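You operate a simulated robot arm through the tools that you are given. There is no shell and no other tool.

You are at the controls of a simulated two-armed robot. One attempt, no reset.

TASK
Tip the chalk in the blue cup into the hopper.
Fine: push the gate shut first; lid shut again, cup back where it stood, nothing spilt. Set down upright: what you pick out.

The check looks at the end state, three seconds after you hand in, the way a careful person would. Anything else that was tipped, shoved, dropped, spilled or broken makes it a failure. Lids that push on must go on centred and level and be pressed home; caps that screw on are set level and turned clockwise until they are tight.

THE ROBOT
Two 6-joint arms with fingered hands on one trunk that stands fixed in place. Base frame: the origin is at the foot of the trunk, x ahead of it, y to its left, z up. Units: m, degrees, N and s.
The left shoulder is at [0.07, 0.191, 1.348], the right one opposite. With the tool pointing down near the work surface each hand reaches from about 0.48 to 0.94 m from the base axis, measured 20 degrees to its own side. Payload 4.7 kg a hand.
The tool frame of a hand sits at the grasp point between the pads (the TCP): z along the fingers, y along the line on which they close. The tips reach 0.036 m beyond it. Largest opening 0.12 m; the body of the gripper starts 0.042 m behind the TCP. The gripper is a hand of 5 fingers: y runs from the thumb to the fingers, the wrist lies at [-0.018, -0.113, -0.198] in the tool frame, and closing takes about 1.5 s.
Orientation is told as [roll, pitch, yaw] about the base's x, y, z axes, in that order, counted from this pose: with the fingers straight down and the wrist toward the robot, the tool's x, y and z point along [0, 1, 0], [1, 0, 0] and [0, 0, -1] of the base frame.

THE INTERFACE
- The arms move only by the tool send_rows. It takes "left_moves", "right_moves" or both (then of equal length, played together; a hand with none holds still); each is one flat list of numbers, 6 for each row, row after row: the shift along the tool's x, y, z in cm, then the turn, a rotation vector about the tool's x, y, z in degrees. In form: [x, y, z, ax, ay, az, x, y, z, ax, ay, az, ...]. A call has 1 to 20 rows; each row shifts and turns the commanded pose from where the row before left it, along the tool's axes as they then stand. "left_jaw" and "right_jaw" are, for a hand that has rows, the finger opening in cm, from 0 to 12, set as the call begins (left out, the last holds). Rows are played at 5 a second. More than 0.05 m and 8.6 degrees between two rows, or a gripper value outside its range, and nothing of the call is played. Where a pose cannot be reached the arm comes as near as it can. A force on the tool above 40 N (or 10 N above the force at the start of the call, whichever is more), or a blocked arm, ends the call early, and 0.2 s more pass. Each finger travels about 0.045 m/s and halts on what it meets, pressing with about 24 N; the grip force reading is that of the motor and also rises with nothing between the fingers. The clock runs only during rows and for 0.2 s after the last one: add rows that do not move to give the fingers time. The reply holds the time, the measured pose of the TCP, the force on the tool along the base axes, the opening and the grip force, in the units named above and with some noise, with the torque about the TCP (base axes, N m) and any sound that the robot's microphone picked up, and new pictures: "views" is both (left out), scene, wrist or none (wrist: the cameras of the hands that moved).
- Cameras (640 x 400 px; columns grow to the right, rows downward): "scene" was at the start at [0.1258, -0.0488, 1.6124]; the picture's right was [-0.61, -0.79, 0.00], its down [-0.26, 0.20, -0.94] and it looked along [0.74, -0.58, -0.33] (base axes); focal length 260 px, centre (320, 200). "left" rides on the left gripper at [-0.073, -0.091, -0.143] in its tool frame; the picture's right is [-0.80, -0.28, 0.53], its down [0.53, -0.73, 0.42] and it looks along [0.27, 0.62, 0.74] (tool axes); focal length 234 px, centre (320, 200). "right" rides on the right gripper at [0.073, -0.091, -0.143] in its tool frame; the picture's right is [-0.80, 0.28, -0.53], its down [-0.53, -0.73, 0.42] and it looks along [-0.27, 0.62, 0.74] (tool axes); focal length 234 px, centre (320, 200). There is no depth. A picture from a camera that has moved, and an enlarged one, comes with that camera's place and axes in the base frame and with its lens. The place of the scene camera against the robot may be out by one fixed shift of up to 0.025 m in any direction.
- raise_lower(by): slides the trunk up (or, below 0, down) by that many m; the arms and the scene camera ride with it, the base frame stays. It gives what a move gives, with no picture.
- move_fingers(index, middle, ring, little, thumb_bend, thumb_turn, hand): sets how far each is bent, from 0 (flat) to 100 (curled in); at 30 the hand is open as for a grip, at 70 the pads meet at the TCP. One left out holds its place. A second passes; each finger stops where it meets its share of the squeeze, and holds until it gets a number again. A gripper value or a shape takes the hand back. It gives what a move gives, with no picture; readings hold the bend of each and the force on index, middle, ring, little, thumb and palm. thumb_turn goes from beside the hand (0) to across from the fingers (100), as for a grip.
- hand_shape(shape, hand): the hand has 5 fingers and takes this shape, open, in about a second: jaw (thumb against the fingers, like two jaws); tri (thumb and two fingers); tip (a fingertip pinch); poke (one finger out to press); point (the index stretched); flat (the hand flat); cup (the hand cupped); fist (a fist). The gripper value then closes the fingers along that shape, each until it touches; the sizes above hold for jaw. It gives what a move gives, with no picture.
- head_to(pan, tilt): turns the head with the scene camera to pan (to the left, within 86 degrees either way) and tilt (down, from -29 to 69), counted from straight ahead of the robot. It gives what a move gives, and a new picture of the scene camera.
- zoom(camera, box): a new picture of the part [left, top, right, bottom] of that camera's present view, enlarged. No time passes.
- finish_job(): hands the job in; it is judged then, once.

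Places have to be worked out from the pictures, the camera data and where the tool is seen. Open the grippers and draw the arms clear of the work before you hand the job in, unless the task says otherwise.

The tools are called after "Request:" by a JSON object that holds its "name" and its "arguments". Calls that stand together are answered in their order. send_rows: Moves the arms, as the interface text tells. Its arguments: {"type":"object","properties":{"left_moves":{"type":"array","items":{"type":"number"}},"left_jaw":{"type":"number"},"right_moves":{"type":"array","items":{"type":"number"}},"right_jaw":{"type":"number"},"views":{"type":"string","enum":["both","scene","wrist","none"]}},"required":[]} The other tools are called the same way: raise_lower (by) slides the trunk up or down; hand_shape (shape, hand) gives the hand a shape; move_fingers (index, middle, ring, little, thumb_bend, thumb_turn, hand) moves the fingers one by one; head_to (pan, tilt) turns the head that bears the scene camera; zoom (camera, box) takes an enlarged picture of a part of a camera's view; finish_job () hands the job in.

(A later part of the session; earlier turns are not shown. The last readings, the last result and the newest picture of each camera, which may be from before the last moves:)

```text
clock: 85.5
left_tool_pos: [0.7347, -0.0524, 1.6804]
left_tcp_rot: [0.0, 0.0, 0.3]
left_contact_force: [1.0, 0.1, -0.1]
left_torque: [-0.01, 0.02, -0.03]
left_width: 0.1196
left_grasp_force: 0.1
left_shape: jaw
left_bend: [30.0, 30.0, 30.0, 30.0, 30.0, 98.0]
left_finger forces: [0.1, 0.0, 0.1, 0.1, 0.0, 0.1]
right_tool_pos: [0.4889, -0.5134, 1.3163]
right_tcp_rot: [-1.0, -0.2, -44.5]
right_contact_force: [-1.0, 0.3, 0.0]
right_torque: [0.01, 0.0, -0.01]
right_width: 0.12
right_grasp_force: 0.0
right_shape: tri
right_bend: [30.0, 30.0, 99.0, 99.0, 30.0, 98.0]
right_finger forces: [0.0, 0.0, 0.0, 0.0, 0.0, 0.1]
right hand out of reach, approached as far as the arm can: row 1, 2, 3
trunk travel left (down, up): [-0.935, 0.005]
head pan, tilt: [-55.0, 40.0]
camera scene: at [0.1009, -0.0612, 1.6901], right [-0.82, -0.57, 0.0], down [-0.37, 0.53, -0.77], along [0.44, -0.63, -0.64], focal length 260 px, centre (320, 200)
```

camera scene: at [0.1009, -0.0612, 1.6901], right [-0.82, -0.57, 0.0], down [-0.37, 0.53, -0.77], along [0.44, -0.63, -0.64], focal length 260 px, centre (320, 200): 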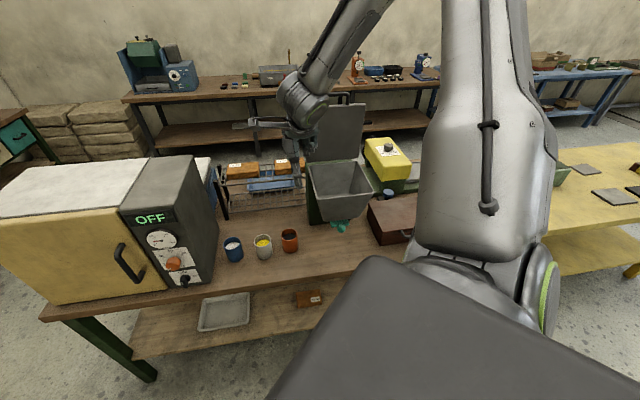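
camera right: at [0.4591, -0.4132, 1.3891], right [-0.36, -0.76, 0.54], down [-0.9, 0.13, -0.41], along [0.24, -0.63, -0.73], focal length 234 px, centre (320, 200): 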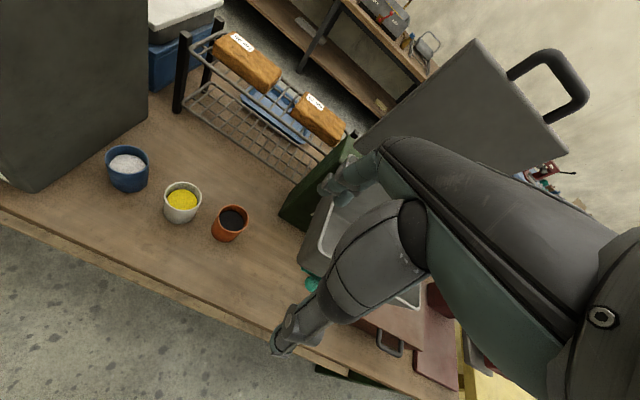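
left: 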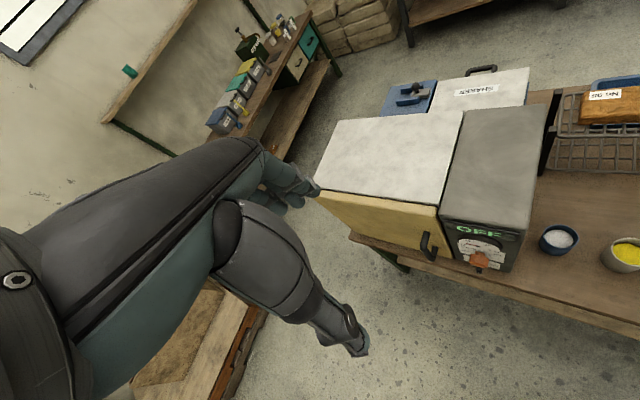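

The arm is pinned by a joint limit in this branch. The very first moves started from the home pose, so I'll return the right arm exactly to its home pose (yaw 0) and then repeat the opening moves that led to the good posture.

Request:
{"name": "send_rows", "arguments": {"right_moves": [-0.92, -1.83, -4.4, 0, 0, -5.56, -0.73, -1.91, -4.4, 0, 0, -5.56, -0.55, -1.98, -4.4, 0, 0, -5.56, -0.35, -2.02, -4.4, 0, 0, -5.56, -0.16, -2.04, -4.4, 0, 0, -5.56, 0.04, -2.05, -4.4, 0, 0, -5.56, 0.24, -2.03, -4.4, 0, 0, -5.56, 0.44, -2.0, -4.4, 0, 0, -5.56], "views": "none"}}

Request:
{"name": "raise_lower", "arguments": {"by": -0.11}}

Request:
{"name": "head_to", "arguments": {"pan": -37.9, "tilt": 19.5}}

```text
clock: 87.3
left_tool_pos: [0.7328, -0.0508, 1.6808]
left_tcp_rot: [0.0, -0.1, 0.4]
left_contact_force: [-0.2, -0.1, 0.1]
left_torque: [-0.03, -0.01, -0.04]
left_width: 0.1197
left_grasp_force: 0.1
left_shape: jaw
left_bend: [30.0, 30.0, 30.0, 30.0, 30.0, 98.0]
left_finger forces: [0.0, 0.1, 0.1, 0.1, 0.0, 0.0]
right_tool_pos: [0.3467, -0.432, 1.678]
right_tcp_rot: [-0.9, 0.8, -0.1]
right_contact_force: [0.7, 0.9, 0.2]
right_torque: [0.01, 0.0, -0.02]
right_width: 0.1203
right_grasp_force: 0.2
right_shape: tri
right_bend: [30.0, 30.0, 99.0, 99.0, 30.0, 98.0]
right_finger forces: [0.1, 0.0, 0.1, 0.1, 0.0, 0.0]
right hand out of reach, approached as far as the arm can: row 3, 4
trunk travel left (down, up): [-0.935, 0.005]
head pan, tilt: [-55.0, 40.0]
```

```text
clock: 88.8
left_tool_pos: [0.7344, -0.0547, 1.5702]
left_tcp_rot: [0.1, -0.1, 0.3]
left_contact_force: [0.1, -0.1, 0.5]
left_torque: [0.02, 0.01, -0.01]
left_width: 0.1199
left_grasp_force: 0.0
left_shape: jaw
left_bend: [30.0, 30.0, 30.0, 30.0, 30.0, 98.0]
left_finger forces: [0.1, 0.1, 0.0, 0.0, 0.0, 0.0]
right_tool_pos: [0.349, -0.4348, 1.5658]
right_tcp_rot: [-0.8, 0.7, -0.2]
right_contact_force: [-0.8, 0.1, -0.3]
right_torque: [0.0, 0.01, -0.02]
right_width: 0.1199
right_grasp_force: 0.1
right_shape: tri
right_bend: [30.0, 30.0, 99.0, 99.0, 30.0, 98.0]
right_finger forces: [0.1, 0.1, 0.0, 0.1, 0.0, 0.0]
trunk travel left (down, up): [-0.825, 0.115]
head pan, tilt: [-55.0, 40.0]
```

```text
clock: 89.6
left_tool_pos: [0.7338, -0.0546, 1.5697]
left_tcp_rot: [0.0, 0.1, 0.3]
left_contact_force: [-0.1, -0.6, -0.2]
left_torque: [-0.01, -0.03, 0.03]
left_width: 0.1195
left_grasp_force: 0.0
left_shape: jaw
left_bend: [30.0, 30.0, 30.0, 30.0, 30.0, 98.0]
left_finger forces: [0.0, 0.0, 0.1, 0.0, 0.1, 0.0]
right_tool_pos: [0.3473, -0.4351, 1.5668]
right_tcp_rot: [-0.9, 0.8, -0.2]
right_contact_force: [-0.7, 0.2, 0.7]
right_torque: [0.02, 0.0, 0.06]
right_width: 0.1198
right_grasp_force: 0.0
right_shape: tri
right_bend: [30.0, 30.0, 99.0, 99.0, 30.0, 98.0]
right_finger forces: [0.1, 0.0, 0.0, 0.1, 0.0, 0.0]
trunk travel left (down, up): [-0.825, 0.115]
head pan, tilt: [-37.9, 19.5]
camera scene: at [0.1257, -0.0487, 1.6123], right [-0.61, -0.79, 0.0], down [-0.26, 0.21, -0.94], along [0.74, -0.58, -0.33], focal length 260 px, centre (320, 200)
```

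scene: 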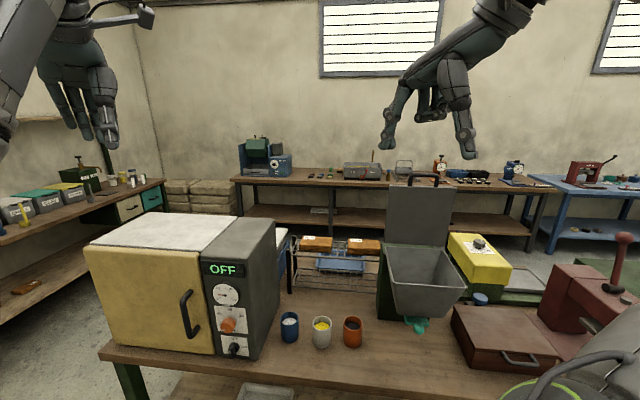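

The view matches the start image, so the arm is in its home posture. I'll correct the last couple of centimetres and repeat the opening moves exactly.

Request:
{"name": "send_rows", "arguments": {"right_moves": [-2.8, -1.4, -1.3, -0.8, 0.9, -0.2], "views": "none"}}

Request:
{"name": "send_rows", "arguments": {"right_moves": [0, 0, 2.5, 0, 0, 7.5, 0, 0, 2.5, 0, 0, 7.5, 0, 0, 2.5, 0, 0, 7.5, 0, 0, 2.5, 0, 0, 7.5, 0, 0, 2.5, 0, 0, 7.5, 0, 0, 2.5, 0, 0, 7.5], "views": "none"}}

Request:
{"name": "raise_lower", "arguments": {"by": 0.11}}

Request:
{"name": "head_to", "arguments": {"pan": -55, "tilt": 40}}

```text
clock: 90.0
left_tool_pos: [0.7361, -0.0596, 1.5707]
left_tcp_rot: [0.2, 0.0, 0.3]
left_contact_force: [-0.4, -0.2, 0.0]
left_torque: [0.08, -0.01, -0.01]
left_width: 0.1198
left_grasp_force: 0.0
left_shape: jaw
left_bend: [30.0, 30.0, 30.0, 30.0, 30.0, 98.0]
left_finger forces: [0.0, 0.1, 0.1, 0.0, 0.0, 0.1]
right_tool_pos: [0.3338, -0.4658, 1.5794]
right_tcp_rot: [0.1, -0.2, 0.0]
right_contact_force: [0.7, -0.5, 0.1]
right_torque: [0.05, 0.02, 0.0]
right_width: 0.1199
right_grasp_force: 0.0
right_shape: tri
right_bend: [30.0, 30.0, 99.0, 99.0, 30.0, 98.0]
right_finger forces: [0.0, 0.0, 0.0, 0.0, 0.1, 0.0]
trunk travel left (down, up): [-0.825, 0.115]
head pan, tilt: [-37.9, 19.5]
```

```text
clock: 91.4
left_tool_pos: [0.7315, -0.0524, 1.5719]
left_tcp_rot: [0.0, -0.1, 0.4]
left_contact_force: [0.0, 0.8, 0.1]
left_torque: [-0.02, -0.02, -0.02]
left_width: 0.1195
left_grasp_force: 0.0
left_shape: jaw
left_bend: [30.0, 30.0, 30.0, 30.0, 30.0, 98.0]
left_finger forces: [0.1, 0.1, 0.0, 0.0, 0.0, 0.1]
right_tool_pos: [0.3376, -0.4552, 1.436]
right_tcp_rot: [0.1, -0.3, -45.2]
right_contact_force: [0.1, 1.6, -0.2]
right_torque: [0.01, 0.0, -0.05]
right_width: 0.1198
right_grasp_force: 0.1
right_shape: tri
right_bend: [30.0, 30.0, 99.0, 99.0, 30.0, 98.0]
right_finger forces: [0.0, 0.0, 0.1, 0.0, 0.1, 0.0]
right hand out of reach, approached as far as the arm can: row 2, 3
trunk travel left (down, up): [-0.825, 0.115]
head pan, tilt: [-37.9, 19.5]
```

```text
clock: 92.8
left_tool_pos: [0.7336, -0.0541, 1.6811]
left_tcp_rot: [-0.1, 0.0, 0.3]
left_contact_force: [-0.9, -0.7, 0.4]
left_torque: [0.01, -0.01, 0.01]
left_width: 0.1201
left_grasp_force: 0.1
left_shape: jaw
left_bend: [30.0, 30.0, 30.0, 30.0, 30.0, 98.0]
left_finger forces: [0.0, 0.1, 0.1, 0.0, 0.1, 0.1]
right_tool_pos: [0.3409, -0.4567, 1.545]
right_tcp_rot: [0.2, 0.0, -44.9]
right_contact_force: [-0.2, 0.0, 0.5]
right_torque: [-0.01, -0.01, -0.02]
right_width: 0.1199
right_grasp_force: 0.1
right_shape: tri
right_bend: [30.0, 30.0, 99.0, 99.0, 30.0, 98.0]
right_finger forces: [0.1, 0.1, 0.0, 0.0, 0.1, 0.0]
trunk travel left (down, up): [-0.935, 0.005]
head pan, tilt: [-37.9, 19.5]
```

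```text
clock: 93.7
left_tool_pos: [0.7348, -0.0536, 1.6811]
left_tcp_rot: [0.2, 0.0, 0.3]
left_contact_force: [0.1, 0.1, -0.5]
left_torque: [0.03, 0.0, 0.0]
left_width: 0.1196
left_grasp_force: 0.1
left_shape: jaw
left_bend: [30.0, 30.0, 30.0, 30.0, 30.0, 98.0]
left_finger forces: [0.0, 0.0, 0.1, 0.0, 0.0, 0.1]
right_tool_pos: [0.3406, -0.4571, 1.5444]
right_tcp_rot: [0.0, -0.1, -45.0]
right_contact_force: [-0.3, 0.0, 0.3]
right_torque: [-0.01, 0.02, -0.03]
right_width: 0.1201
right_grasp_force: 0.1
right_shape: tri
right_bend: [30.0, 30.0, 99.0, 99.0, 30.0, 98.0]
right_finger forces: [0.1, 0.1, 0.0, 0.0, 0.0, 0.0]
trunk travel left (down, up): [-0.935, 0.005]
head pan, tilt: [-55.0, 40.0]
camera scene: at [0.1015, -0.0613, 1.6901], right [-0.82, -0.57, 0.0], down [-0.37, 0.53, -0.77], along [0.44, -0.63, -0.64], focal length 260 px, centre (320, 200)
```

scene: 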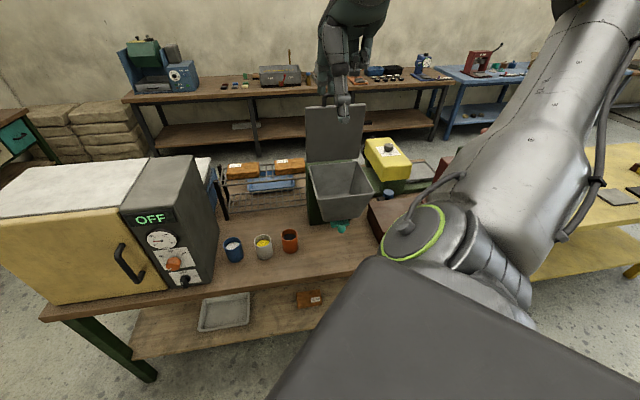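

The upper arm's direction differs from the equivalent early picture, so the posture switch happened during that first yaw move. I'll go back to the exact home pose and repeat it.

Request:
{"name": "raise_lower", "arguments": {"by": -0.11}}

Request:
{"name": "send_rows", "arguments": {"right_moves": [0, 0, -2.5, 0, 0, -7.5, 0, 0, -2.5, 0, 0, -7.5, 0, 0, -2.5, 0, 0, -7.5, 0, 0, -2.5, 0, 0, -7.5, 0, 0, -2.5, 0, 0, -7.5, 0, 0, -2.5, 0, 0, -7.5], "views": "scene"}}

```text
clock: 95.1
left_tool_pos: [0.7342, -0.0545, 1.5699]
left_tcp_rot: [0.1, -0.1, 0.4]
left_contact_force: [-0.2, 0.1, 0.4]
left_torque: [0.03, 0.01, 0.01]
left_width: 0.1197
left_grasp_force: 0.1
left_shape: jaw
left_bend: [30.0, 30.0, 30.0, 30.0, 30.0, 98.0]
left_finger forces: [0.0, 0.1, 0.0, 0.0, 0.0, 0.1]
right_tool_pos: [0.3406, -0.4568, 1.4345]
right_tcp_rot: [0.0, 0.0, -44.9]
right_contact_force: [-0.4, -0.3, -0.6]
right_torque: [-0.03, -0.01, 0.01]
right_width: 0.1199
right_grasp_force: 0.0
right_shape: tri
right_bend: [30.0, 30.0, 99.0, 99.0, 30.0, 98.0]
right_finger forces: [0.1, 0.0, 0.0, 0.0, 0.0, 0.1]
trunk travel left (down, up): [-0.825, 0.115]
head pan, tilt: [-55.0, 40.0]
```

```text
clock: 96.5
left_tool_pos: [0.7345, -0.0542, 1.5705]
left_tcp_rot: [0.0, 0.0, 0.3]
left_contact_force: [-0.5, 1.5, 0.1]
left_torque: [-0.01, 0.02, 0.02]
left_width: 0.12
left_grasp_force: 0.1
left_shape: jaw
left_bend: [30.0, 30.0, 30.0, 30.0, 30.0, 98.0]
left_finger forces: [0.1, 0.1, 0.1, 0.0, 0.0, 0.0]
right_tool_pos: [0.3409, -0.4571, 1.5843]
right_tcp_rot: [0.0, -0.2, 0.2]
right_contact_force: [-0.1, -0.1, 0.2]
right_torque: [-0.01, 0.0, 0.05]
right_width: 0.1198
right_grasp_force: 0.1
right_shape: tri
right_bend: [30.0, 30.0, 99.0, 99.0, 30.0, 98.0]
right_finger forces: [0.0, 0.0, 0.1, 0.0, 0.0, 0.0]
trunk travel left (down, up): [-0.825, 0.115]
head pan, tilt: [-55.0, 40.0]
camera scene: at [0.1009, -0.0601, 1.5801], right [-0.82, -0.57, 0.0], down [-0.37, 0.53, -0.77], along [0.44, -0.63, -0.64], focal length 260 px, centre (320, 200)
```

scene: 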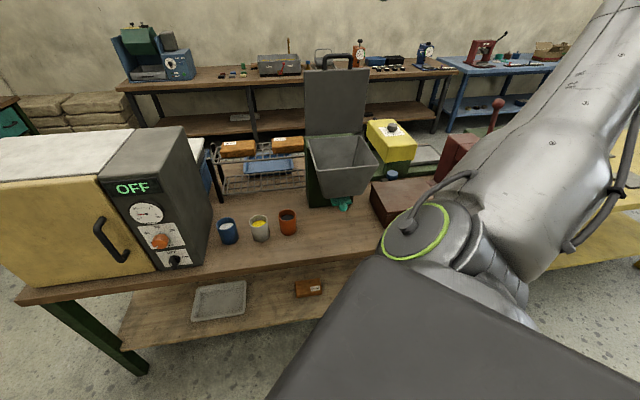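

This matches the start picture. I'll trim to the exact home coordinates and repeat the first call.

Request:
{"name": "send_rows", "arguments": {"right_moves": [-0.63, -0.77, 0.34, 0, 0, 0.2, 0, 0, 0, 0, 0, 0], "views": "none"}}

Request:
{"name": "send_rows", "arguments": {"right_moves": [0, 0, 2.5, 0, 0, 7.5, 0, 0, 2.5, 0, 0, 7.5, 0, 0, 2.5, 0, 0, 7.5, 0, 0, 2.5, 0, 0, 7.5, 0, 0, 2.5, 0, 0, 7.5, 0, 0, 2.5, 0, 0, 7.5], "views": "scene"}}

```text
clock: 97.1
left_tool_pos: [0.735, -0.0548, 1.5707]
left_tcp_rot: [-0.1, 0.0, 0.3]
left_contact_force: [-0.5, 0.4, -0.4]
left_torque: [0.0, 0.01, -0.01]
left_width: 0.1197
left_grasp_force: 0.1
left_shape: jaw
left_bend: [30.0, 30.0, 30.0, 30.0, 30.0, 98.0]
left_finger forces: [0.0, 0.0, 0.1, 0.1, 0.0, 0.1]
right_tool_pos: [0.3322, -0.464, 1.5798]
right_tcp_rot: [0.0, -0.1, -0.1]
right_contact_force: [0.4, -0.1, -0.8]
right_torque: [-0.03, -0.01, 0.03]
right_width: 0.1203
right_grasp_force: 0.1
right_shape: tri
right_bend: [30.0, 30.0, 99.0, 99.0, 30.0, 98.0]
right_finger forces: [0.0, 0.0, 0.0, 0.1, 0.1, 0.0]
trunk travel left (down, up): [-0.825, 0.115]
head pan, tilt: [-55.0, 40.0]
```

```text
clock: 98.5
left_tool_pos: [0.7297, -0.0495, 1.5726]
left_tcp_rot: [-0.3, -0.2, 0.4]
left_contact_force: [-0.7, 0.5, 0.4]
left_torque: [-0.03, -0.06, 0.01]
left_width: 0.1197
left_grasp_force: 0.0
left_shape: jaw
left_bend: [30.0, 30.0, 30.0, 30.0, 30.0, 98.0]
left_finger forces: [0.0, 0.0, 0.1, 0.1, 0.1, 0.0]
right_tool_pos: [0.3355, -0.455, 1.4391]
right_tcp_rot: [0.1, -0.3, -45.3]
right_contact_force: [-0.3, 0.1, -0.1]
right_torque: [-0.05, -0.05, 0.0]
right_width: 0.1201
right_grasp_force: 0.0
right_shape: tri
right_bend: [30.0, 30.0, 99.0, 99.0, 30.0, 98.0]
right_finger forces: [0.0, 0.0, 0.0, 0.0, 0.0, 0.1]
right hand out of reach, approached as far as the arm can: row 2
trunk travel left (down, up): [-0.825, 0.115]
head pan, tilt: [-55.0, 40.0]
camera scene: at [0.0968, -0.0577, 1.5806], right [-0.82, -0.57, 0.0], down [-0.37, 0.52, -0.77], along [0.44, -0.63, -0.64], focal length 260 px, centre (320, 200)
```

scene: 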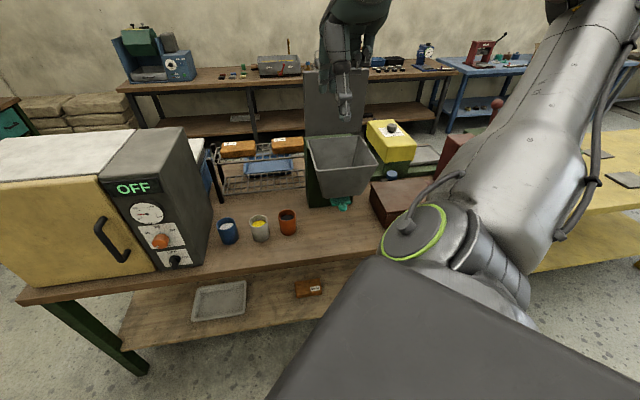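

It passed the boundary on the left side again. The early success stayed further right, so I'll shift right in front of the hopper and then descend there (the space in front of it is free now).

Request:
{"name": "send_rows", "arguments": {"right_moves": [-4, 0, 0, 0, 0, 0, -4, 0, 0, 0, 0, 0, 0, 0, 4, 0, 0, 0, 0, 0, 4, 0, 0, 0, 0, 0, 4, 0, 0, 0], "views": "scene"}}

```text
clock: 99.7
left_tool_pos: [0.7292, -0.0516, 1.572]
left_tcp_rot: [0.0, -0.2, 0.3]
left_contact_force: [0.0, 0.2, 0.1]
left_torque: [-0.03, -0.05, 0.05]
left_width: 0.12
left_grasp_force: 0.1
left_shape: jaw
left_bend: [30.0, 30.0, 30.0, 30.0, 30.0, 98.0]
left_finger forces: [0.0, 0.0, 0.0, 0.1, 0.0, 0.1]
right_tool_pos: [0.3258, -0.4436, 1.4057]
right_tcp_rot: [0.0, -0.3, -45.2]
right_contact_force: [-1.0, 0.5, 0.0]
right_torque: [0.01, -0.03, -0.04]
right_width: 0.12
right_grasp_force: 0.0
right_shape: tri
right_bend: [30.0, 30.0, 99.0, 99.0, 30.0, 98.0]
right_finger forces: [0.0, 0.0, 0.1, 0.0, 0.0, 0.1]
right hand out of reach, approached as far as the arm can: row 1, 2, 3, 4, 5
trunk travel left (down, up): [-0.825, 0.115]
head pan, tilt: [-55.0, 40.0]
camera scene: at [0.0968, -0.0591, 1.5806], right [-0.82, -0.57, 0.0], down [-0.37, 0.53, -0.77], along [0.44, -0.63, -0.64], focal length 260 px, centre (320, 200)
```

scene: 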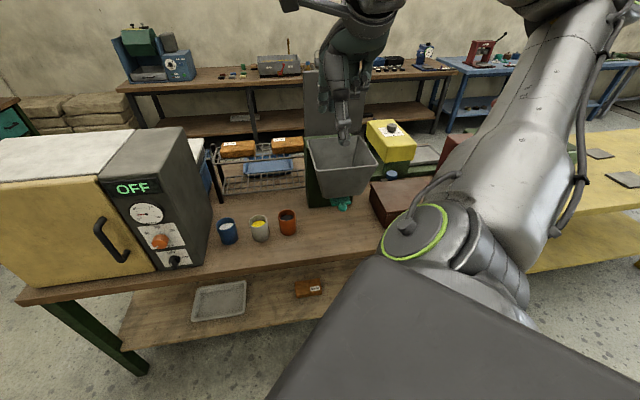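

That direction is forbidden at this height. I'll go back up above the boundary first, then move right, and only then descend.

Request:
{"name": "send_rows", "arguments": {"right_moves": [0, 0, -4.5, 0, 0, 0, 0, 0, -4.5, 0, 0, 0, 0, 0, -4.5, 0, 0, 0, 0, 0, -4.5, 0, 0, 0, -3, 0, 0, 0, 0, 0, -3, 0, 0, 0, 0, 0, -3, 0, 0, 0, 0, 0], "views": "scene"}}

```text
clock: 101.3
left_tool_pos: [0.7363, -0.0532, 1.5695]
left_tcp_rot: [0.1, 0.0, 0.2]
left_contact_force: [-0.3, 0.1, 0.4]
left_torque: [0.01, 0.02, 0.0]
left_width: 0.1199
left_grasp_force: 0.1
left_shape: jaw
left_bend: [30.0, 30.0, 30.0, 30.0, 30.0, 98.0]
left_finger forces: [0.0, 0.0, 0.0, 0.1, 0.0, 0.1]
right_tool_pos: [0.2671, -0.5142, 1.5805]
right_tcp_rot: [0.0, 0.1, -45.2]
right_contact_force: [-0.8, -0.8, -0.5]
right_torque: [-0.02, -0.02, 0.04]
right_width: 0.1202
right_grasp_force: 0.1
right_shape: tri
right_bend: [30.0, 30.0, 99.0, 99.0, 30.0, 98.0]
right_finger forces: [0.0, 0.0, 0.0, 0.0, 0.1, 0.0]
right hand out of reach, approached as far as the arm can: row 4, 7
trunk travel left (down, up): [-0.825, 0.115]
head pan, tilt: [-55.0, 40.0]
camera scene: at [0.1022, -0.0615, 1.58], right [-0.82, -0.57, 0.0], down [-0.37, 0.53, -0.77], along [0.44, -0.63, -0.64], focal length 260 px, centre (320, 200)
```

scene: 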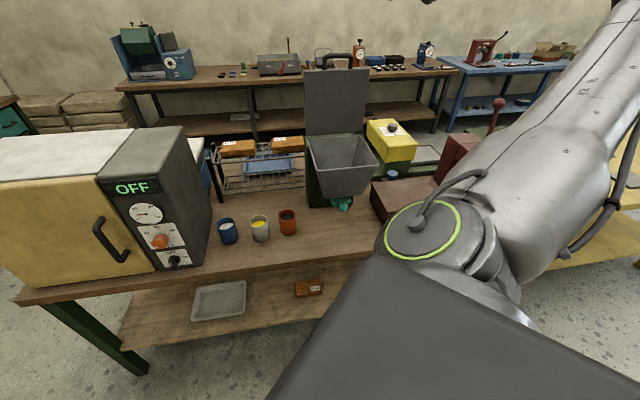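

I moved right at the higher level without trouble. Now I'll descend here, in front of the hopper with ample clearance.

Request:
{"name": "send_rows", "arguments": {"right_moves": [0, 0, 4, 0, 0, 0, 0, 0, 4, 0, 0, 0, 0, 0, 4, 0, 0, 0, 0, 0, 4, 0, 0, 0, 0, 0, 4, 0, 0, 0, 0, 0, 4, 0, 0, 0], "views": "scene"}}

```text
clock: 102.7
left_tool_pos: [0.7323, -0.0524, 1.5721]
left_tcp_rot: [0.0, 0.0, 0.3]
left_contact_force: [0.0, -0.2, -0.4]
left_torque: [-0.02, -0.01, 0.01]
left_width: 0.1199
left_grasp_force: 0.0
left_shape: jaw
left_bend: [30.0, 30.0, 30.0, 30.0, 30.0, 98.0]
left_finger forces: [0.0, 0.1, 0.1, 0.1, 0.0, 0.1]
right_tool_pos: [0.3054, -0.4411, 1.4216]
right_tcp_rot: [0.1, -0.1, -45.2]
right_contact_force: [0.0, -0.1, 0.6]
right_torque: [-0.02, -0.03, -0.04]
right_width: 0.1201
right_grasp_force: 0.0
right_shape: tri
right_bend: [30.0, 30.0, 99.0, 99.0, 30.0, 98.0]
right_finger forces: [0.1, 0.1, 0.0, 0.1, 0.0, 0.1]
right hand out of reach, approached as far as the arm can: row 1, 2, 3, 4, 5, 6
trunk travel left (down, up): [-0.825, 0.115]
head pan, tilt: [-55.0, 40.0]
camera scene: at [0.0996, -0.0603, 1.5803], right [-0.82, -0.57, 0.0], down [-0.37, 0.53, -0.77], along [0.44, -0.63, -0.64], focal length 260 px, centre (320, 200)
```

scene: 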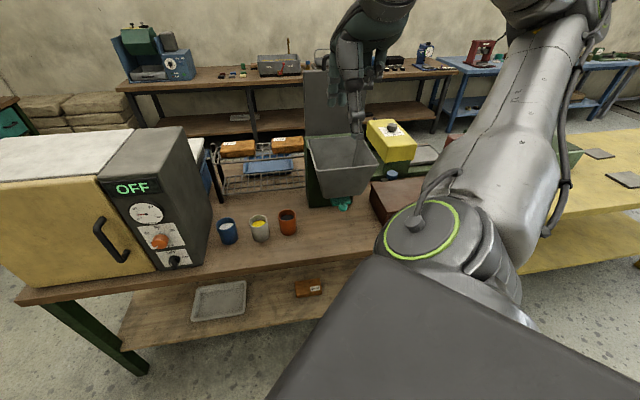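

It slides along an inner-distance limit. The bifurcation depends on which side the hand passes: the early success started slightly more to the left than my repeat. I'll start from a little further left and run the same rows with the trunk raised.

Request:
{"name": "send_rows", "arguments": {"right_moves": [1.83, 3.78, -1.4, 0, 0, 0, 0, 0, 0, 0, 0, 0], "views": "none"}}

Request:
{"name": "raise_lower", "arguments": {"by": 0.11}}

Request:
{"name": "send_rows", "arguments": {"right_moves": [1.1, 1.7, 3.0, 0, 0, 0, 1.1, 1.7, 3.0, 0, 0, 0, 1.1, 1.7, 3.5, 0, 0, 0, 1.1, 1.7, 4.3, 0, 0, 0, 1.1, 1.7, 4.3, 0, 0, 0, 1.1, 1.7, 4.3, 0, 0, 0, 1.1, 1.7, 4.3, 0, 0, 0, 1.1, 1.7, 4.3, 0, 0, 0], "views": "scene"}}

```text
clock: 103.3
left_tool_pos: [0.7348, -0.0514, 1.5706]
left_tcp_rot: [0.0, 0.2, 0.4]
left_contact_force: [0.1, 0.0, 0.5]
left_torque: [-0.02, 0.01, -0.01]
left_width: 0.1197
left_grasp_force: 0.1
left_shape: jaw
left_bend: [30.0, 30.0, 30.0, 30.0, 30.0, 98.0]
left_finger forces: [0.0, 0.0, 0.0, 0.0, 0.0, 0.0]
right_tool_pos: [0.3495, -0.4544, 1.4366]
right_tcp_rot: [-0.1, -0.1, -45.0]
right_contact_force: [0.8, 0.7, -0.1]
right_torque: [-0.01, -0.02, 0.01]
right_width: 0.1201
right_grasp_force: 0.0
right_shape: tri
right_bend: [30.0, 30.0, 99.0, 99.0, 30.0, 98.0]
right_finger forces: [0.1, 0.0, 0.1, 0.0, 0.0, 0.0]
trunk travel left (down, up): [-0.825, 0.115]
head pan, tilt: [-55.0, 40.0]
```

```text
clock: 104.7
left_tool_pos: [0.7339, -0.0544, 1.6793]
left_tcp_rot: [0.1, 0.1, 0.3]
left_contact_force: [0.4, 0.0, -0.3]
left_torque: [0.0, 0.01, 0.01]
left_width: 0.1198
left_grasp_force: 0.1
left_shape: jaw
left_bend: [30.0, 30.0, 30.0, 30.0, 30.0, 98.0]
left_finger forces: [0.0, 0.0, 0.1, 0.0, 0.0, 0.0]
right_tool_pos: [0.3483, -0.4563, 1.5468]
right_tcp_rot: [0.1, 0.0, -45.2]
right_contact_force: [0.7, -0.2, -0.6]
right_torque: [0.04, 0.01, 0.0]
right_width: 0.1199
right_grasp_force: 0.2
right_shape: tri
right_bend: [30.0, 30.0, 99.0, 99.0, 30.0, 98.0]
right_finger forces: [0.1, 0.0, 0.0, 0.0, 0.0, 0.1]
trunk travel left (down, up): [-0.935, 0.005]
head pan, tilt: [-55.0, 40.0]
```

```text
clock: 106.5
left_tool_pos: [0.735, -0.0569, 1.6798]
left_tcp_rot: [0.2, 0.1, 0.3]
left_contact_force: [-0.4, -0.3, 0.2]
left_torque: [0.01, 0.0, 0.01]
left_width: 0.1199
left_grasp_force: 0.0
left_shape: jaw
left_bend: [30.0, 30.0, 30.0, 30.0, 30.0, 98.0]
left_finger forces: [0.0, 0.0, 0.0, 0.0, 0.0, 0.0]
right_tool_pos: [0.4771, -0.5277, 1.2531]
right_tcp_rot: [0.2, 0.1, -45.1]
right_contact_force: [-0.5, 0.0, -1.1]
right_torque: [0.05, 0.03, -0.02]
right_width: 0.12
right_grasp_force: 0.0
right_shape: tri
right_bend: [30.0, 30.0, 99.0, 99.0, 30.0, 98.0]
right_finger forces: [0.0, 0.1, 0.1, 0.1, 0.0, 0.0]
right hand out of reach, approached as far as the arm can: row 6, 7, 8
trunk travel left (down, up): [-0.935, 0.005]
head pan, tilt: [-55.0, 40.0]
camera scene: at [0.102, -0.064, 1.69], right [-0.82, -0.57, 0.0], down [-0.37, 0.53, -0.76], along [0.44, -0.63, -0.64], focal length 260 px, centre (320, 200)
```

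scene: 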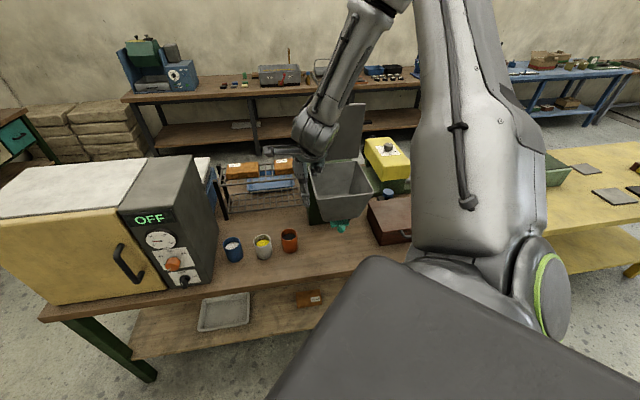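

Same result. In the first run the hand passed that folded zone slightly further out (x larger), without being pushed left. I'll go back to home, offset a centimetre outward, and repeat from there.

Request:
{"name": "send_rows", "arguments": {"right_moves": [-1.1, -1.7, -4.3, 0, 0, 0, -1.1, -1.7, -4.3, 0, 0, 0, -1.1, -1.7, -4.3, 0, 0, 0, -1.1, -1.7, -4.3, 0, 0, 0, -1.1, -1.7, -4.3, 0, 0, 0, -1.1, -1.7, -4.3, 0, 0, 0, -1.1, -1.7, -3.0, 0, 0, 0], "views": "none"}}

Request:
{"name": "raise_lower", "arguments": {"by": -0.11}}

Request:
{"name": "send_rows", "arguments": {"right_moves": [0, 0, -2.5, 0, 0, -7.5, 0, 0, -2.5, 0, 0, -7.5, 0, 0, -2.5, 0, 0, -7.5, 0, 0, -2.5, 0, 0, -7.5, 0, 0, -2.5, 0, 0, -7.5, 0, 0, -2.5, 0, 0, -7.5], "views": "scene"}}

```text
clock: 108.1
left_tool_pos: [0.7339, -0.045, 1.6827]
left_tcp_rot: [-0.3, -0.1, 0.5]
left_contact_force: [-1.3, 2.2, 0.5]
left_torque: [-0.11, -0.07, -0.02]
left_width: 0.1201
left_grasp_force: 0.1
left_shape: jaw
left_bend: [30.0, 30.0, 30.0, 30.0, 30.0, 98.0]
left_finger forces: [0.0, 0.1, 0.0, 0.0, 0.0, 0.0]
right_tool_pos: [0.3637, -0.4616, 1.5195]
right_tcp_rot: [0.0, -0.1, -44.8]
right_contact_force: [0.9, 1.7, -1.5]
right_torque: [-0.16, 0.04, -0.03]
right_width: 0.1198
right_grasp_force: 0.1
right_shape: tri
right_bend: [30.0, 30.0, 99.0, 99.0, 30.0, 98.0]
right_finger forces: [0.0, 0.1, 0.0, 0.1, 0.2, 0.1]
right hand out of reach, approached as far as the arm can: row 3, 4, 7
trunk travel left (down, up): [-0.935, 0.005]
head pan, tilt: [-55.0, 40.0]
```

```text
clock: 109.5
left_tool_pos: [0.7338, -0.0523, 1.5698]
left_tcp_rot: [0.1, 0.0, 0.3]
left_contact_force: [0.1, -0.2, 0.3]
left_torque: [-0.04, 0.0, -0.06]
left_width: 0.12
left_grasp_force: 0.0
left_shape: jaw
left_bend: [30.0, 30.0, 30.0, 30.0, 30.0, 98.0]
left_finger forces: [0.0, 0.1, 0.1, 0.0, 0.0, 0.0]
right_tool_pos: [0.3647, -0.4663, 1.4082]
right_tcp_rot: [0.0, -0.1, -45.1]
right_contact_force: [0.7, -0.2, 0.6]
right_torque: [0.02, -0.02, 0.0]
right_width: 0.1202
right_grasp_force: 0.1
right_shape: tri
right_bend: [30.0, 30.0, 99.0, 99.0, 30.0, 98.0]
right_finger forces: [0.0, 0.1, 0.0, 0.0, 0.1, 0.1]
trunk travel left (down, up): [-0.825, 0.115]
head pan, tilt: [-55.0, 40.0]
```

```text
clock: 110.9
left_tool_pos: [0.7339, -0.0536, 1.5712]
left_tcp_rot: [0.0, 0.0, 0.3]
left_contact_force: [-0.1, -1.1, 0.4]
left_torque: [-0.04, -0.01, -0.01]
left_width: 0.1201
left_grasp_force: 0.1
left_shape: jaw
left_bend: [30.0, 30.0, 30.0, 30.0, 30.0, 98.0]
left_finger forces: [0.0, 0.0, 0.1, 0.0, 0.1, 0.1]
right_tool_pos: [0.3715, -0.4607, 1.563]
right_tcp_rot: [0.0, -0.1, -0.1]
right_contact_force: [0.8, 0.3, 0.3]
right_torque: [-0.05, 0.01, 0.01]
right_width: 0.1201
right_grasp_force: 0.1
right_shape: tri
right_bend: [30.0, 30.0, 99.0, 99.0, 30.0, 98.0]
right_finger forces: [0.1, 0.0, 0.1, 0.1, 0.1, 0.0]
right hand out of reach, approached as far as the arm can: row 1, 2
trunk travel left (down, up): [-0.825, 0.115]
head pan, tilt: [-55.0, 40.0]
camera scene: at [0.1012, -0.0603, 1.5801], right [-0.82, -0.57, 0.0], down [-0.37, 0.53, -0.77], along [0.44, -0.63, -0.64], focal length 260 px, centre (320, 200)
```

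scene: 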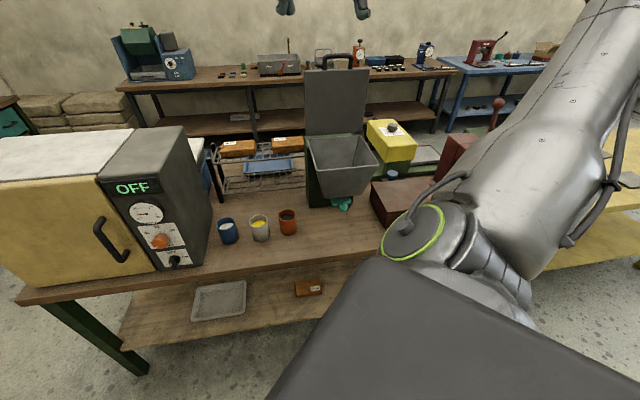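

I'm at a home-like pose slightly further out. Per the reach description, points about 20° to the right at mid radius are reachable tool-down; I'll try going there directly at this height (yaw 0), toward (0.60, −0.30).

Request:
{"name": "send_rows", "arguments": {"right_moves": [2.7, 3.8, 0, 0, 0, 0, 2.7, 3.8, 0, 0, 0, 0, 2.7, 3.8, 0, 0, 0, 0, 2.7, 3.8, 0, 0, 0, 0, 2.7, 3.8, 0, 0, 0, 0, 2.7, 3.8, 0, 0, 0, 0], "views": "scene"}}

```text
clock: 112.3
left_tool_pos: [0.7352, -0.0549, 1.5695]
left_tcp_rot: [0.1, 0.1, 0.3]
left_contact_force: [0.4, -0.6, 0.2]
left_torque: [0.02, 0.04, 0.0]
left_width: 0.1198
left_grasp_force: 0.1
left_shape: jaw
left_bend: [30.0, 30.0, 30.0, 30.0, 30.0, 98.0]
left_finger forces: [0.0, 0.0, 0.0, 0.1, 0.0, 0.0]
right_tool_pos: [0.4942, -0.4234, 1.4983]
right_tcp_rot: [0.2, -0.1, -0.1]
right_contact_force: [0.5, 0.3, -0.7]
right_torque: [0.04, 0.06, 0.01]
right_width: 0.12
right_grasp_force: 0.0
right_shape: tri
right_bend: [30.0, 30.0, 99.0, 99.0, 30.0, 98.0]
right_finger forces: [0.1, 0.1, 0.0, 0.0, 0.1, 0.0]
right hand out of reach, approached as far as the arm can: row 2, 3, 4, 5, 6
trunk travel left (down, up): [-0.825, 0.115]
head pan, tilt: [-55.0, 40.0]
camera scene: at [0.1033, -0.0619, 1.5799], right [-0.82, -0.57, 0.0], down [-0.37, 0.53, -0.77], along [0.44, -0.63, -0.64], focal length 260 px, centre (320, 200)
```

scene: 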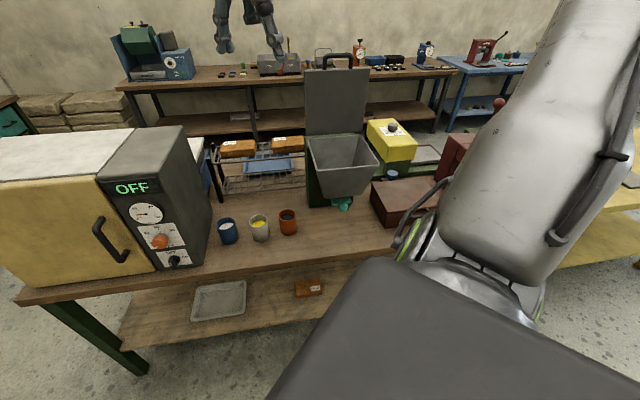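

The boundary persists in this posture. But during the lid work, pitching the hand from 60° to 30° near (F 0.74, z 1.25) with the trunk high smoothly brought the elbow down. I'll use that same route in free space: raise the trunk and bring the hand over in front of the open hopper.

Request:
{"name": "raise_lower", "arguments": {"by": 0.11}}

Request:
{"name": "send_rows", "arguments": {"right_moves": [-2.62, -1.4, 2.6, 0, 0, 7.5, -2.78, -1.05, 2.6, 0, 0, 7.5, -2.89, -0.67, 2.6, 0, 0, 7.5, -2.96, -0.29, 2.6, 0, 0, 7.5, -2.97, 0.1, 2.6, 0, 0, 7.5, -2.93, 0.48, 2.6, 0, 0, 7.5], "views": "scene"}}

```text
clock: 113.7
left_tool_pos: [0.7356, -0.0536, 1.6801]
left_tcp_rot: [0.0, 0.1, 0.2]
left_contact_force: [-0.3, 0.6, 0.1]
left_torque: [-0.01, -0.01, -0.03]
left_width: 0.1197
left_grasp_force: 0.0
left_shape: jaw
left_bend: [30.0, 30.0, 30.0, 30.0, 30.0, 98.0]
left_finger forces: [0.1, 0.0, 0.0, 0.0, 0.0, 0.0]
right_tool_pos: [0.4927, -0.4237, 1.6084]
right_tcp_rot: [0.1, -0.1, -0.2]
right_contact_force: [-0.1, -0.5, -0.5]
right_torque: [-0.03, 0.03, 0.0]
right_width: 0.1201
right_grasp_force: 0.1
right_shape: tri
right_bend: [30.0, 30.0, 99.0, 99.0, 30.0, 98.0]
right_finger forces: [0.0, 0.0, 0.0, 0.0, 0.1, 0.0]
trunk travel left (down, up): [-0.935, 0.005]
head pan, tilt: [-55.0, 40.0]
```

```text
clock: 115.1
left_tool_pos: [0.735, -0.0598, 1.6789]
left_tcp_rot: [0.3, 0.1, 0.3]
left_contact_force: [-0.1, -0.9, -0.5]
left_torque: [0.07, 0.04, 0.05]
left_width: 0.1199
left_grasp_force: 0.1
left_shape: jaw
left_bend: [30.0, 30.0, 30.0, 30.0, 30.0, 98.0]
left_finger forces: [0.1, 0.0, 0.0, 0.0, 0.0, 0.0]
right_tool_pos: [0.4445, -0.5276, 1.454]
right_tcp_rot: [0.3, 0.1, -45.2]
right_contact_force: [0.7, -0.8, -0.1]
right_torque: [0.03, 0.01, -0.01]
right_width: 0.12
right_grasp_force: 0.0
right_shape: tri
right_bend: [30.0, 30.0, 99.0, 99.0, 30.0, 98.0]
right_finger forces: [0.1, 0.0, 0.0, 0.0, 0.0, 0.1]
right hand out of reach, approached as far as the arm can: row 3, 4, 5, 6
trunk travel left (down, up): [-0.935, 0.005]
head pan, tilt: [-55.0, 40.0]
camera scene: at [0.1026, -0.0667, 1.6898], right [-0.82, -0.57, 0.0], down [-0.37, 0.53, -0.76], along [0.44, -0.63, -0.65], focal length 260 px, centre (320, 200)
```

scene: 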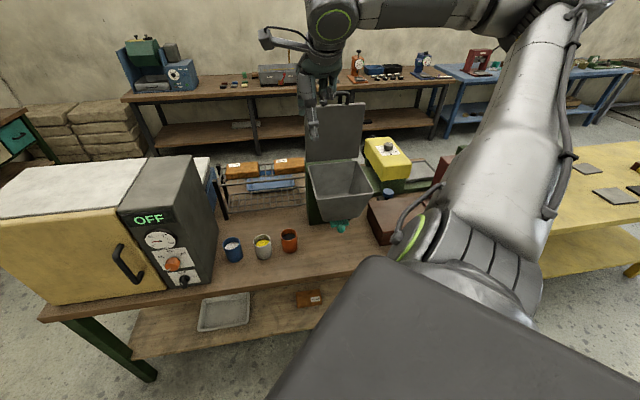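

Now I'll move right over the hopper's front edge, descending while pitching the fingers forward, first to 60° then 30°, as in the motion that dropped the elbow before.

Request:
{"name": "send_rows", "arguments": {"right_moves": [-1.7, 0.87, 2.5, -5, 0, 0, -1.7, 0.65, 2.57, -5, 0, 0, -1.7, 0.42, 2.61, -5, 0, 0, -1.7, 0.19, 2.64, -5, 0, 0, -1.7, -0.04, 2.65, -5, 0, 0, -1.7, -0.27, 2.63, -5, 0, 0, 0, -0.55, 0.95, -7.5, 0, 0, 0, -0.67, 0.87, -7.5, 0, 0, 0, -0.78, 0.78, -7.5, 0, 0, 0, -0.87, 0.67, -7.5, 0, 0]}}

```text
clock: 117.3
left_tool_pos: [0.7333, -0.0527, 1.6802]
left_tcp_rot: [0.0, 0.0, 0.3]
left_contact_force: [0.4, 0.1, -0.8]
left_torque: [-0.06, 0.01, 0.01]
left_width: 0.12
left_grasp_force: 0.1
left_shape: jaw
left_bend: [30.0, 30.0, 30.0, 30.0, 30.0, 98.0]
left_finger forces: [0.0, 0.1, 0.0, 0.0, 0.1, 0.0]
right_tool_pos: [0.4575, -0.6258, 1.3242]
right_tcp_rot: [-1.7, -59.7, -43.2]
right_contact_force: [-0.5, -0.8, -0.6]
right_torque: [-0.01, -0.01, -0.02]
right_width: 0.1199
right_grasp_force: 0.0
right_shape: tri
right_bend: [30.0, 30.0, 99.0, 99.0, 30.0, 98.0]
right_finger forces: [0.0, 0.1, 0.0, 0.0, 0.0, 0.1]
right hand out of reach, approached as far as the arm can: row 1, 2, 3, 4, 5, 8, 9, 10
trunk travel left (down, up): [-0.935, 0.005]
head pan, tilt: [-55.0, 40.0]
camera scene: at [0.1007, -0.0606, 1.6902], right [-0.82, -0.57, 0.0], down [-0.37, 0.53, -0.77], along [0.44, -0.63, -0.64], focal length 260 px, centre (320, 200)
camera right: at [0.3879, -0.4548, 1.316], right [-0.78, -0.35, 0.52], down [-0.39, -0.39, -0.84], along [0.49, -0.86, 0.17], focal length 234 px, centre (320, 200)
```

scene: 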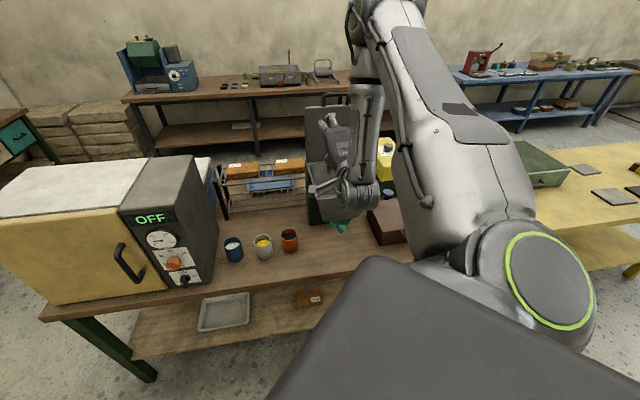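
right: 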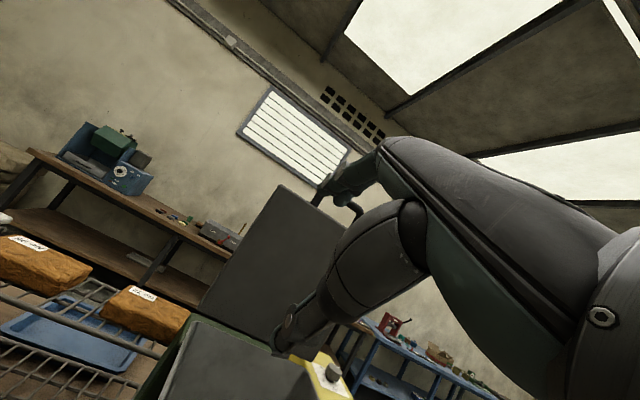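

Working back through the boundary data, the pattern fits a shoulder axis that points right and forward; the elbow can swing from up to low only by taking the wrist around the right side of it. I'll go fingers-down, move right past the hopper, and then descend on the right side where it's free.

Request:
{"name": "send_rows", "arguments": {"right_moves": [-1.3, 0.75, -0.87, 7.5, 0, 0, -1.3, 0.63, -0.96, 7.5, 0, 0, -1.3, 0.5, -1.03, 7.5, 0, 0, -1.3, 0.36, -1.09, 7.5, 0, 0, -1.3, 0.22, -1.12, 7.5, 0, 0, -1.3, 0.07, -1.14, 7.5, 0, 0, -1.3, -0.08, -1.14, 7.5, 0, 0, -1.3, -0.23, -1.12, 7.5, 0, 0, -3.5, -0.7, 2.0, 0, 0, 0, -3.5, -0.7, 2.0, 0, 0, 0, -3.5, -0.7, 2.0, 0, 0, 0, -3.5, -0.7, 2.0, 0, 0, 0], "views": "scene"}}

```text
clock: 119.9
left_tool_pos: [0.7313, -0.0573, 1.6816]
left_tcp_rot: [0.1, -0.1, 0.3]
left_contact_force: [-0.5, -1.2, 0.0]
left_torque: [0.02, -0.01, 0.02]
left_width: 0.1198
left_grasp_force: 0.1
left_shape: jaw
left_bend: [30.0, 30.0, 30.0, 30.0, 30.0, 98.0]
left_finger forces: [0.0, 0.0, 0.1, 0.0, 0.1, 0.0]
right_tool_pos: [0.3994, -0.5439, 1.2483]
right_tcp_rot: [0.2, -4.3, -45.4]
right_contact_force: [-0.4, 0.0, -0.2]
right_torque: [-0.01, -0.04, 0.0]
right_width: 0.1198
right_grasp_force: 0.1
right_shape: tri
right_bend: [30.0, 30.0, 99.0, 99.0, 30.0, 98.0]
right_finger forces: [0.0, 0.0, 0.1, 0.1, 0.1, 0.0]
right hand out of reach, approached as far as the arm can: row 2, 3, 4, 6, 8, 9, 10, 11, 12
trunk travel left (down, up): [-0.935, 0.005]
head pan, tilt: [-55.0, 40.0]
camera scene: at [0.0982, -0.064, 1.6902], right [-0.82, -0.57, 0.0], down [-0.37, 0.53, -0.77], along [0.44, -0.63, -0.64], focal length 260 px, centre (320, 200)
```

scene: 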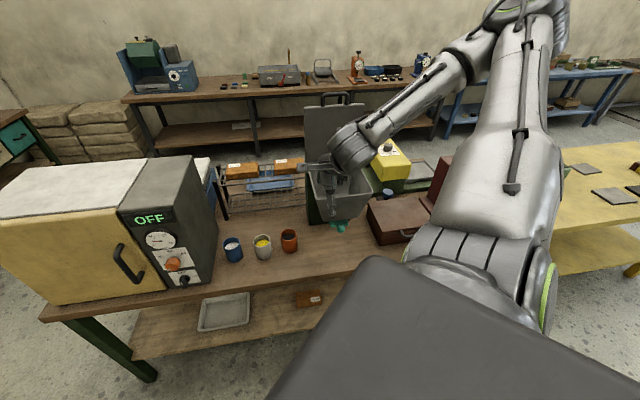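

I'm up against the inner cylinder around that axis. To get around it I need to go up first, then right, then down. I'll do the first part now: up 13 cm, right 11 cm, then right-down in front of the hopper.

Request:
{"name": "send_rows", "arguments": {"right_moves": [0, 0, -4.3, 0, 0, 0, 0, 0, -4.3, 0, 0, 0, 0, 0, -4.3, 0, 0, 0, -2.67, 2.47, 0, 0, 0, 0, -2.67, 2.47, 0, 0, 0, 0, -2.67, 2.47, 0, 0, 0, 0], "views": "scene"}}

```text
clock: 121.3
left_tool_pos: [0.733, -0.0552, 1.6798]
left_tcp_rot: [0.0, 0.0, 0.4]
left_contact_force: [-0.2, 0.2, -0.4]
left_torque: [0.01, -0.02, -0.01]
left_width: 0.12
left_grasp_force: 0.1
left_shape: jaw
left_bend: [30.0, 30.0, 30.0, 30.0, 30.0, 98.0]
left_finger forces: [0.0, 0.0, 0.0, 0.0, 0.0, 0.0]
right_tool_pos: [0.4236, -0.5211, 1.3181]
right_tcp_rot: [0.2, -4.2, -45.5]
right_contact_force: [-0.3, 0.0, -0.5]
right_torque: [0.01, -0.04, 0.0]
right_width: 0.1199
right_grasp_force: 0.1
right_shape: tri
right_bend: [30.0, 30.0, 99.0, 99.0, 30.0, 98.0]
right_finger forces: [0.0, 0.0, 0.0, 0.0, 0.0, 0.1]
right hand out of reach, approached as far as the arm can: row 1, 2, 3, 4, 5, 6
trunk travel left (down, up): [-0.935, 0.005]
head pan, tilt: [-55.0, 40.0]
camera scene: at [0.1001, -0.0614, 1.6902], right [-0.82, -0.57, 0.0], down [-0.37, 0.53, -0.77], along [0.44, -0.63, -0.64], focal length 260 px, centre (320, 200)
```

scene: 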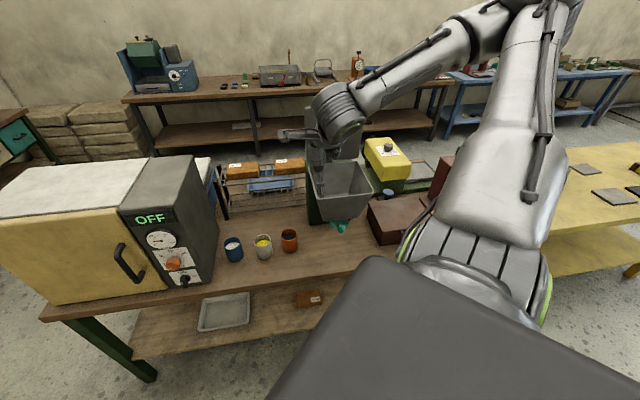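

Re-reading the geometry: the early crossing went straight down at about (0.4926, −0.5091), which is exactly the wrist offset needed to pass beside the shoulder axis. Later tries were a few centimetres off. I'll go to that exact point and then straight down.

Request:
{"name": "send_rows", "arguments": {"right_moves": [1.92, 1.33, 2.82, 0, 0, 0, 1.92, 1.33, 2.82, 0, 0, 0, 1.92, 1.33, 2.82, 0, 0, 0], "views": "none"}}

Request:
{"name": "send_rows", "arguments": {"right_moves": [0.5, 0, 4.0, 0, 0, 0, 0, 0, 4.5, 0, 0, 0], "views": "scene"}}

```text
clock: 122.1
left_tool_pos: [0.7365, -0.055, 1.6793]
left_tcp_rot: [0.1, 0.0, 0.3]
left_contact_force: [0.9, -0.6, 0.1]
left_torque: [0.03, 0.0, 0.0]
left_width: 0.12
left_grasp_force: 0.2
left_shape: jaw
left_bend: [30.0, 30.0, 30.0, 30.0, 30.0, 98.0]
left_finger forces: [0.0, 0.0, 0.1, 0.0, 0.1, 0.0]
right_tool_pos: [0.4793, -0.5359, 1.2492]
right_tcp_rot: [0.2, -4.1, -45.4]
right_contact_force: [0.3, 0.0, 0.2]
right_torque: [0.02, 0.01, 0.0]
right_width: 0.1198
right_grasp_force: 0.0
right_shape: tri
right_bend: [30.0, 30.0, 99.0, 99.0, 30.0, 98.0]
right_finger forces: [0.0, 0.1, 0.0, 0.0, 0.1, 0.0]
right hand out of reach, approached as far as the arm can: row 2, 3
trunk travel left (down, up): [-0.935, 0.005]
head pan, tilt: [-55.0, 40.0]
```

```text
clock: 122.7
left_tool_pos: [0.7393, -0.0561, 1.6792]
left_tcp_rot: [0.2, 0.1, 0.4]
left_contact_force: [0.2, -0.9, -0.5]
left_torque: [0.02, 0.01, -0.02]
left_width: 0.1199
left_grasp_force: 0.1
left_shape: jaw
left_bend: [30.0, 30.0, 30.0, 30.0, 30.0, 98.0]
left_finger forces: [0.0, 0.1, 0.0, 0.0, 0.1, 0.0]
right_tool_pos: [0.4614, -0.5675, 1.1842]
right_tcp_rot: [0.3, -4.1, -45.4]
right_contact_force: [0.8, 0.5, 0.6]
right_torque: [0.06, 0.04, 0.0]
right_width: 0.1202
right_grasp_force: 0.0
right_shape: tri
right_bend: [30.0, 30.0, 99.0, 99.0, 30.0, 98.0]
right_finger forces: [0.0, 0.0, 0.0, 0.0, 0.1, 0.1]
right hand out of reach, approached as far as the arm can: row 1, 2
trunk travel left (down, up): [-0.935, 0.005]
head pan, tilt: [-55.0, 40.0]
camera scene: at [0.1047, -0.0628, 1.6898], right [-0.82, -0.57, 0.0], down [-0.37, 0.53, -0.76], along [0.44, -0.63, -0.64], focal length 260 px, centre (320, 200)
```

scene: 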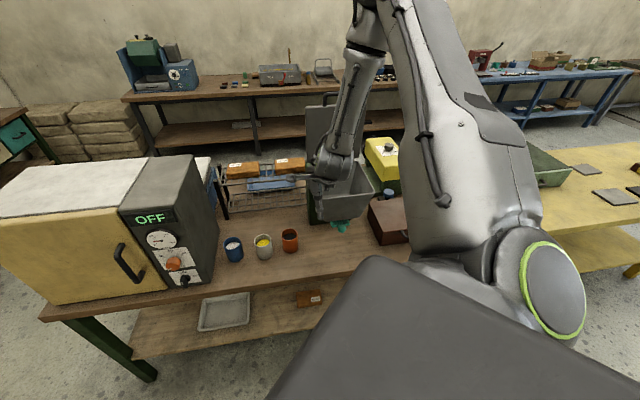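

The idea works geometrically, but with yaw −45° the crossing point puts the hand next to the hopper corner. With yaw 0 the same wrist path puts the hand well in front, at about (0.45, −0.435). I'll rise, yaw to 0 and go there.

Request:
{"name": "send_rows", "arguments": {"right_moves": [0, -0.8, -4.5, 0, 0, 0, 0, -0.5, -4.5, 0, 0, 0, 0, 0, -4.5, 0, 0, 0, 1.42, -1.69, 0, 0, 0, -7.5, 1.63, -1.48, 0, 0, 0, -7.5, 1.81, -1.26, 0, 0, 0, -7.5, 1.96, -1.02, 0, 0, 0, -7.5, 2.08, -0.74, 0, 0, 0, -7.5, 2.16, -0.47, 0, 0, 0, -7.5], "views": "scene"}}

```text
clock: 124.7
left_tool_pos: [0.7347, -0.0529, 1.6803]
left_tcp_rot: [0.1, 0.1, 0.3]
left_contact_force: [0.8, -0.1, 0.5]
left_torque: [-0.02, -0.01, 0.01]
left_width: 0.12
left_grasp_force: 0.1
left_shape: jaw
left_bend: [30.0, 30.0, 30.0, 30.0, 30.0, 98.0]
left_finger forces: [0.0, 0.0, 0.1, 0.1, 0.1, 0.0]
right_tool_pos: [0.4495, -0.417, 1.3109]
right_tcp_rot: [-2.9, -3.0, -0.1]
right_contact_force: [0.7, -0.1, -0.1]
right_torque: [-0.04, -0.04, -0.02]
right_width: 0.1199
right_grasp_force: 0.1
right_shape: tri
right_bend: [30.0, 30.0, 99.0, 99.0, 30.0, 98.0]
right_finger forces: [0.1, 0.0, 0.0, 0.1, 0.1, 0.1]
right hand out of reach, approached as far as the arm can: row 3, 7, 8, 9
trunk travel left (down, up): [-0.935, 0.005]
head pan, tilt: [-55.0, 40.0]
camera scene: at [0.1014, -0.06, 1.6901], right [-0.82, -0.57, 0.0], down [-0.37, 0.53, -0.77], along [0.44, -0.63, -0.64], focal length 260 px, centre (320, 200)
```

scene: 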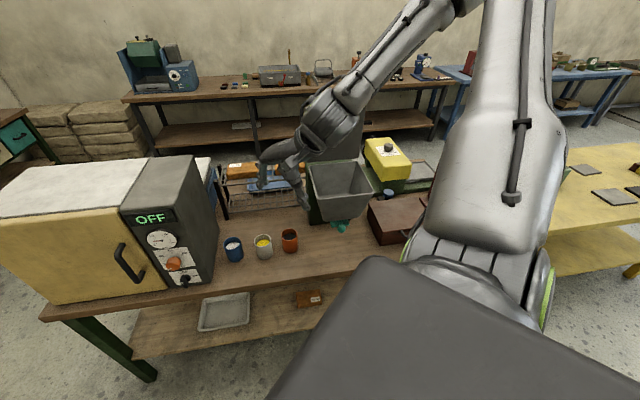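

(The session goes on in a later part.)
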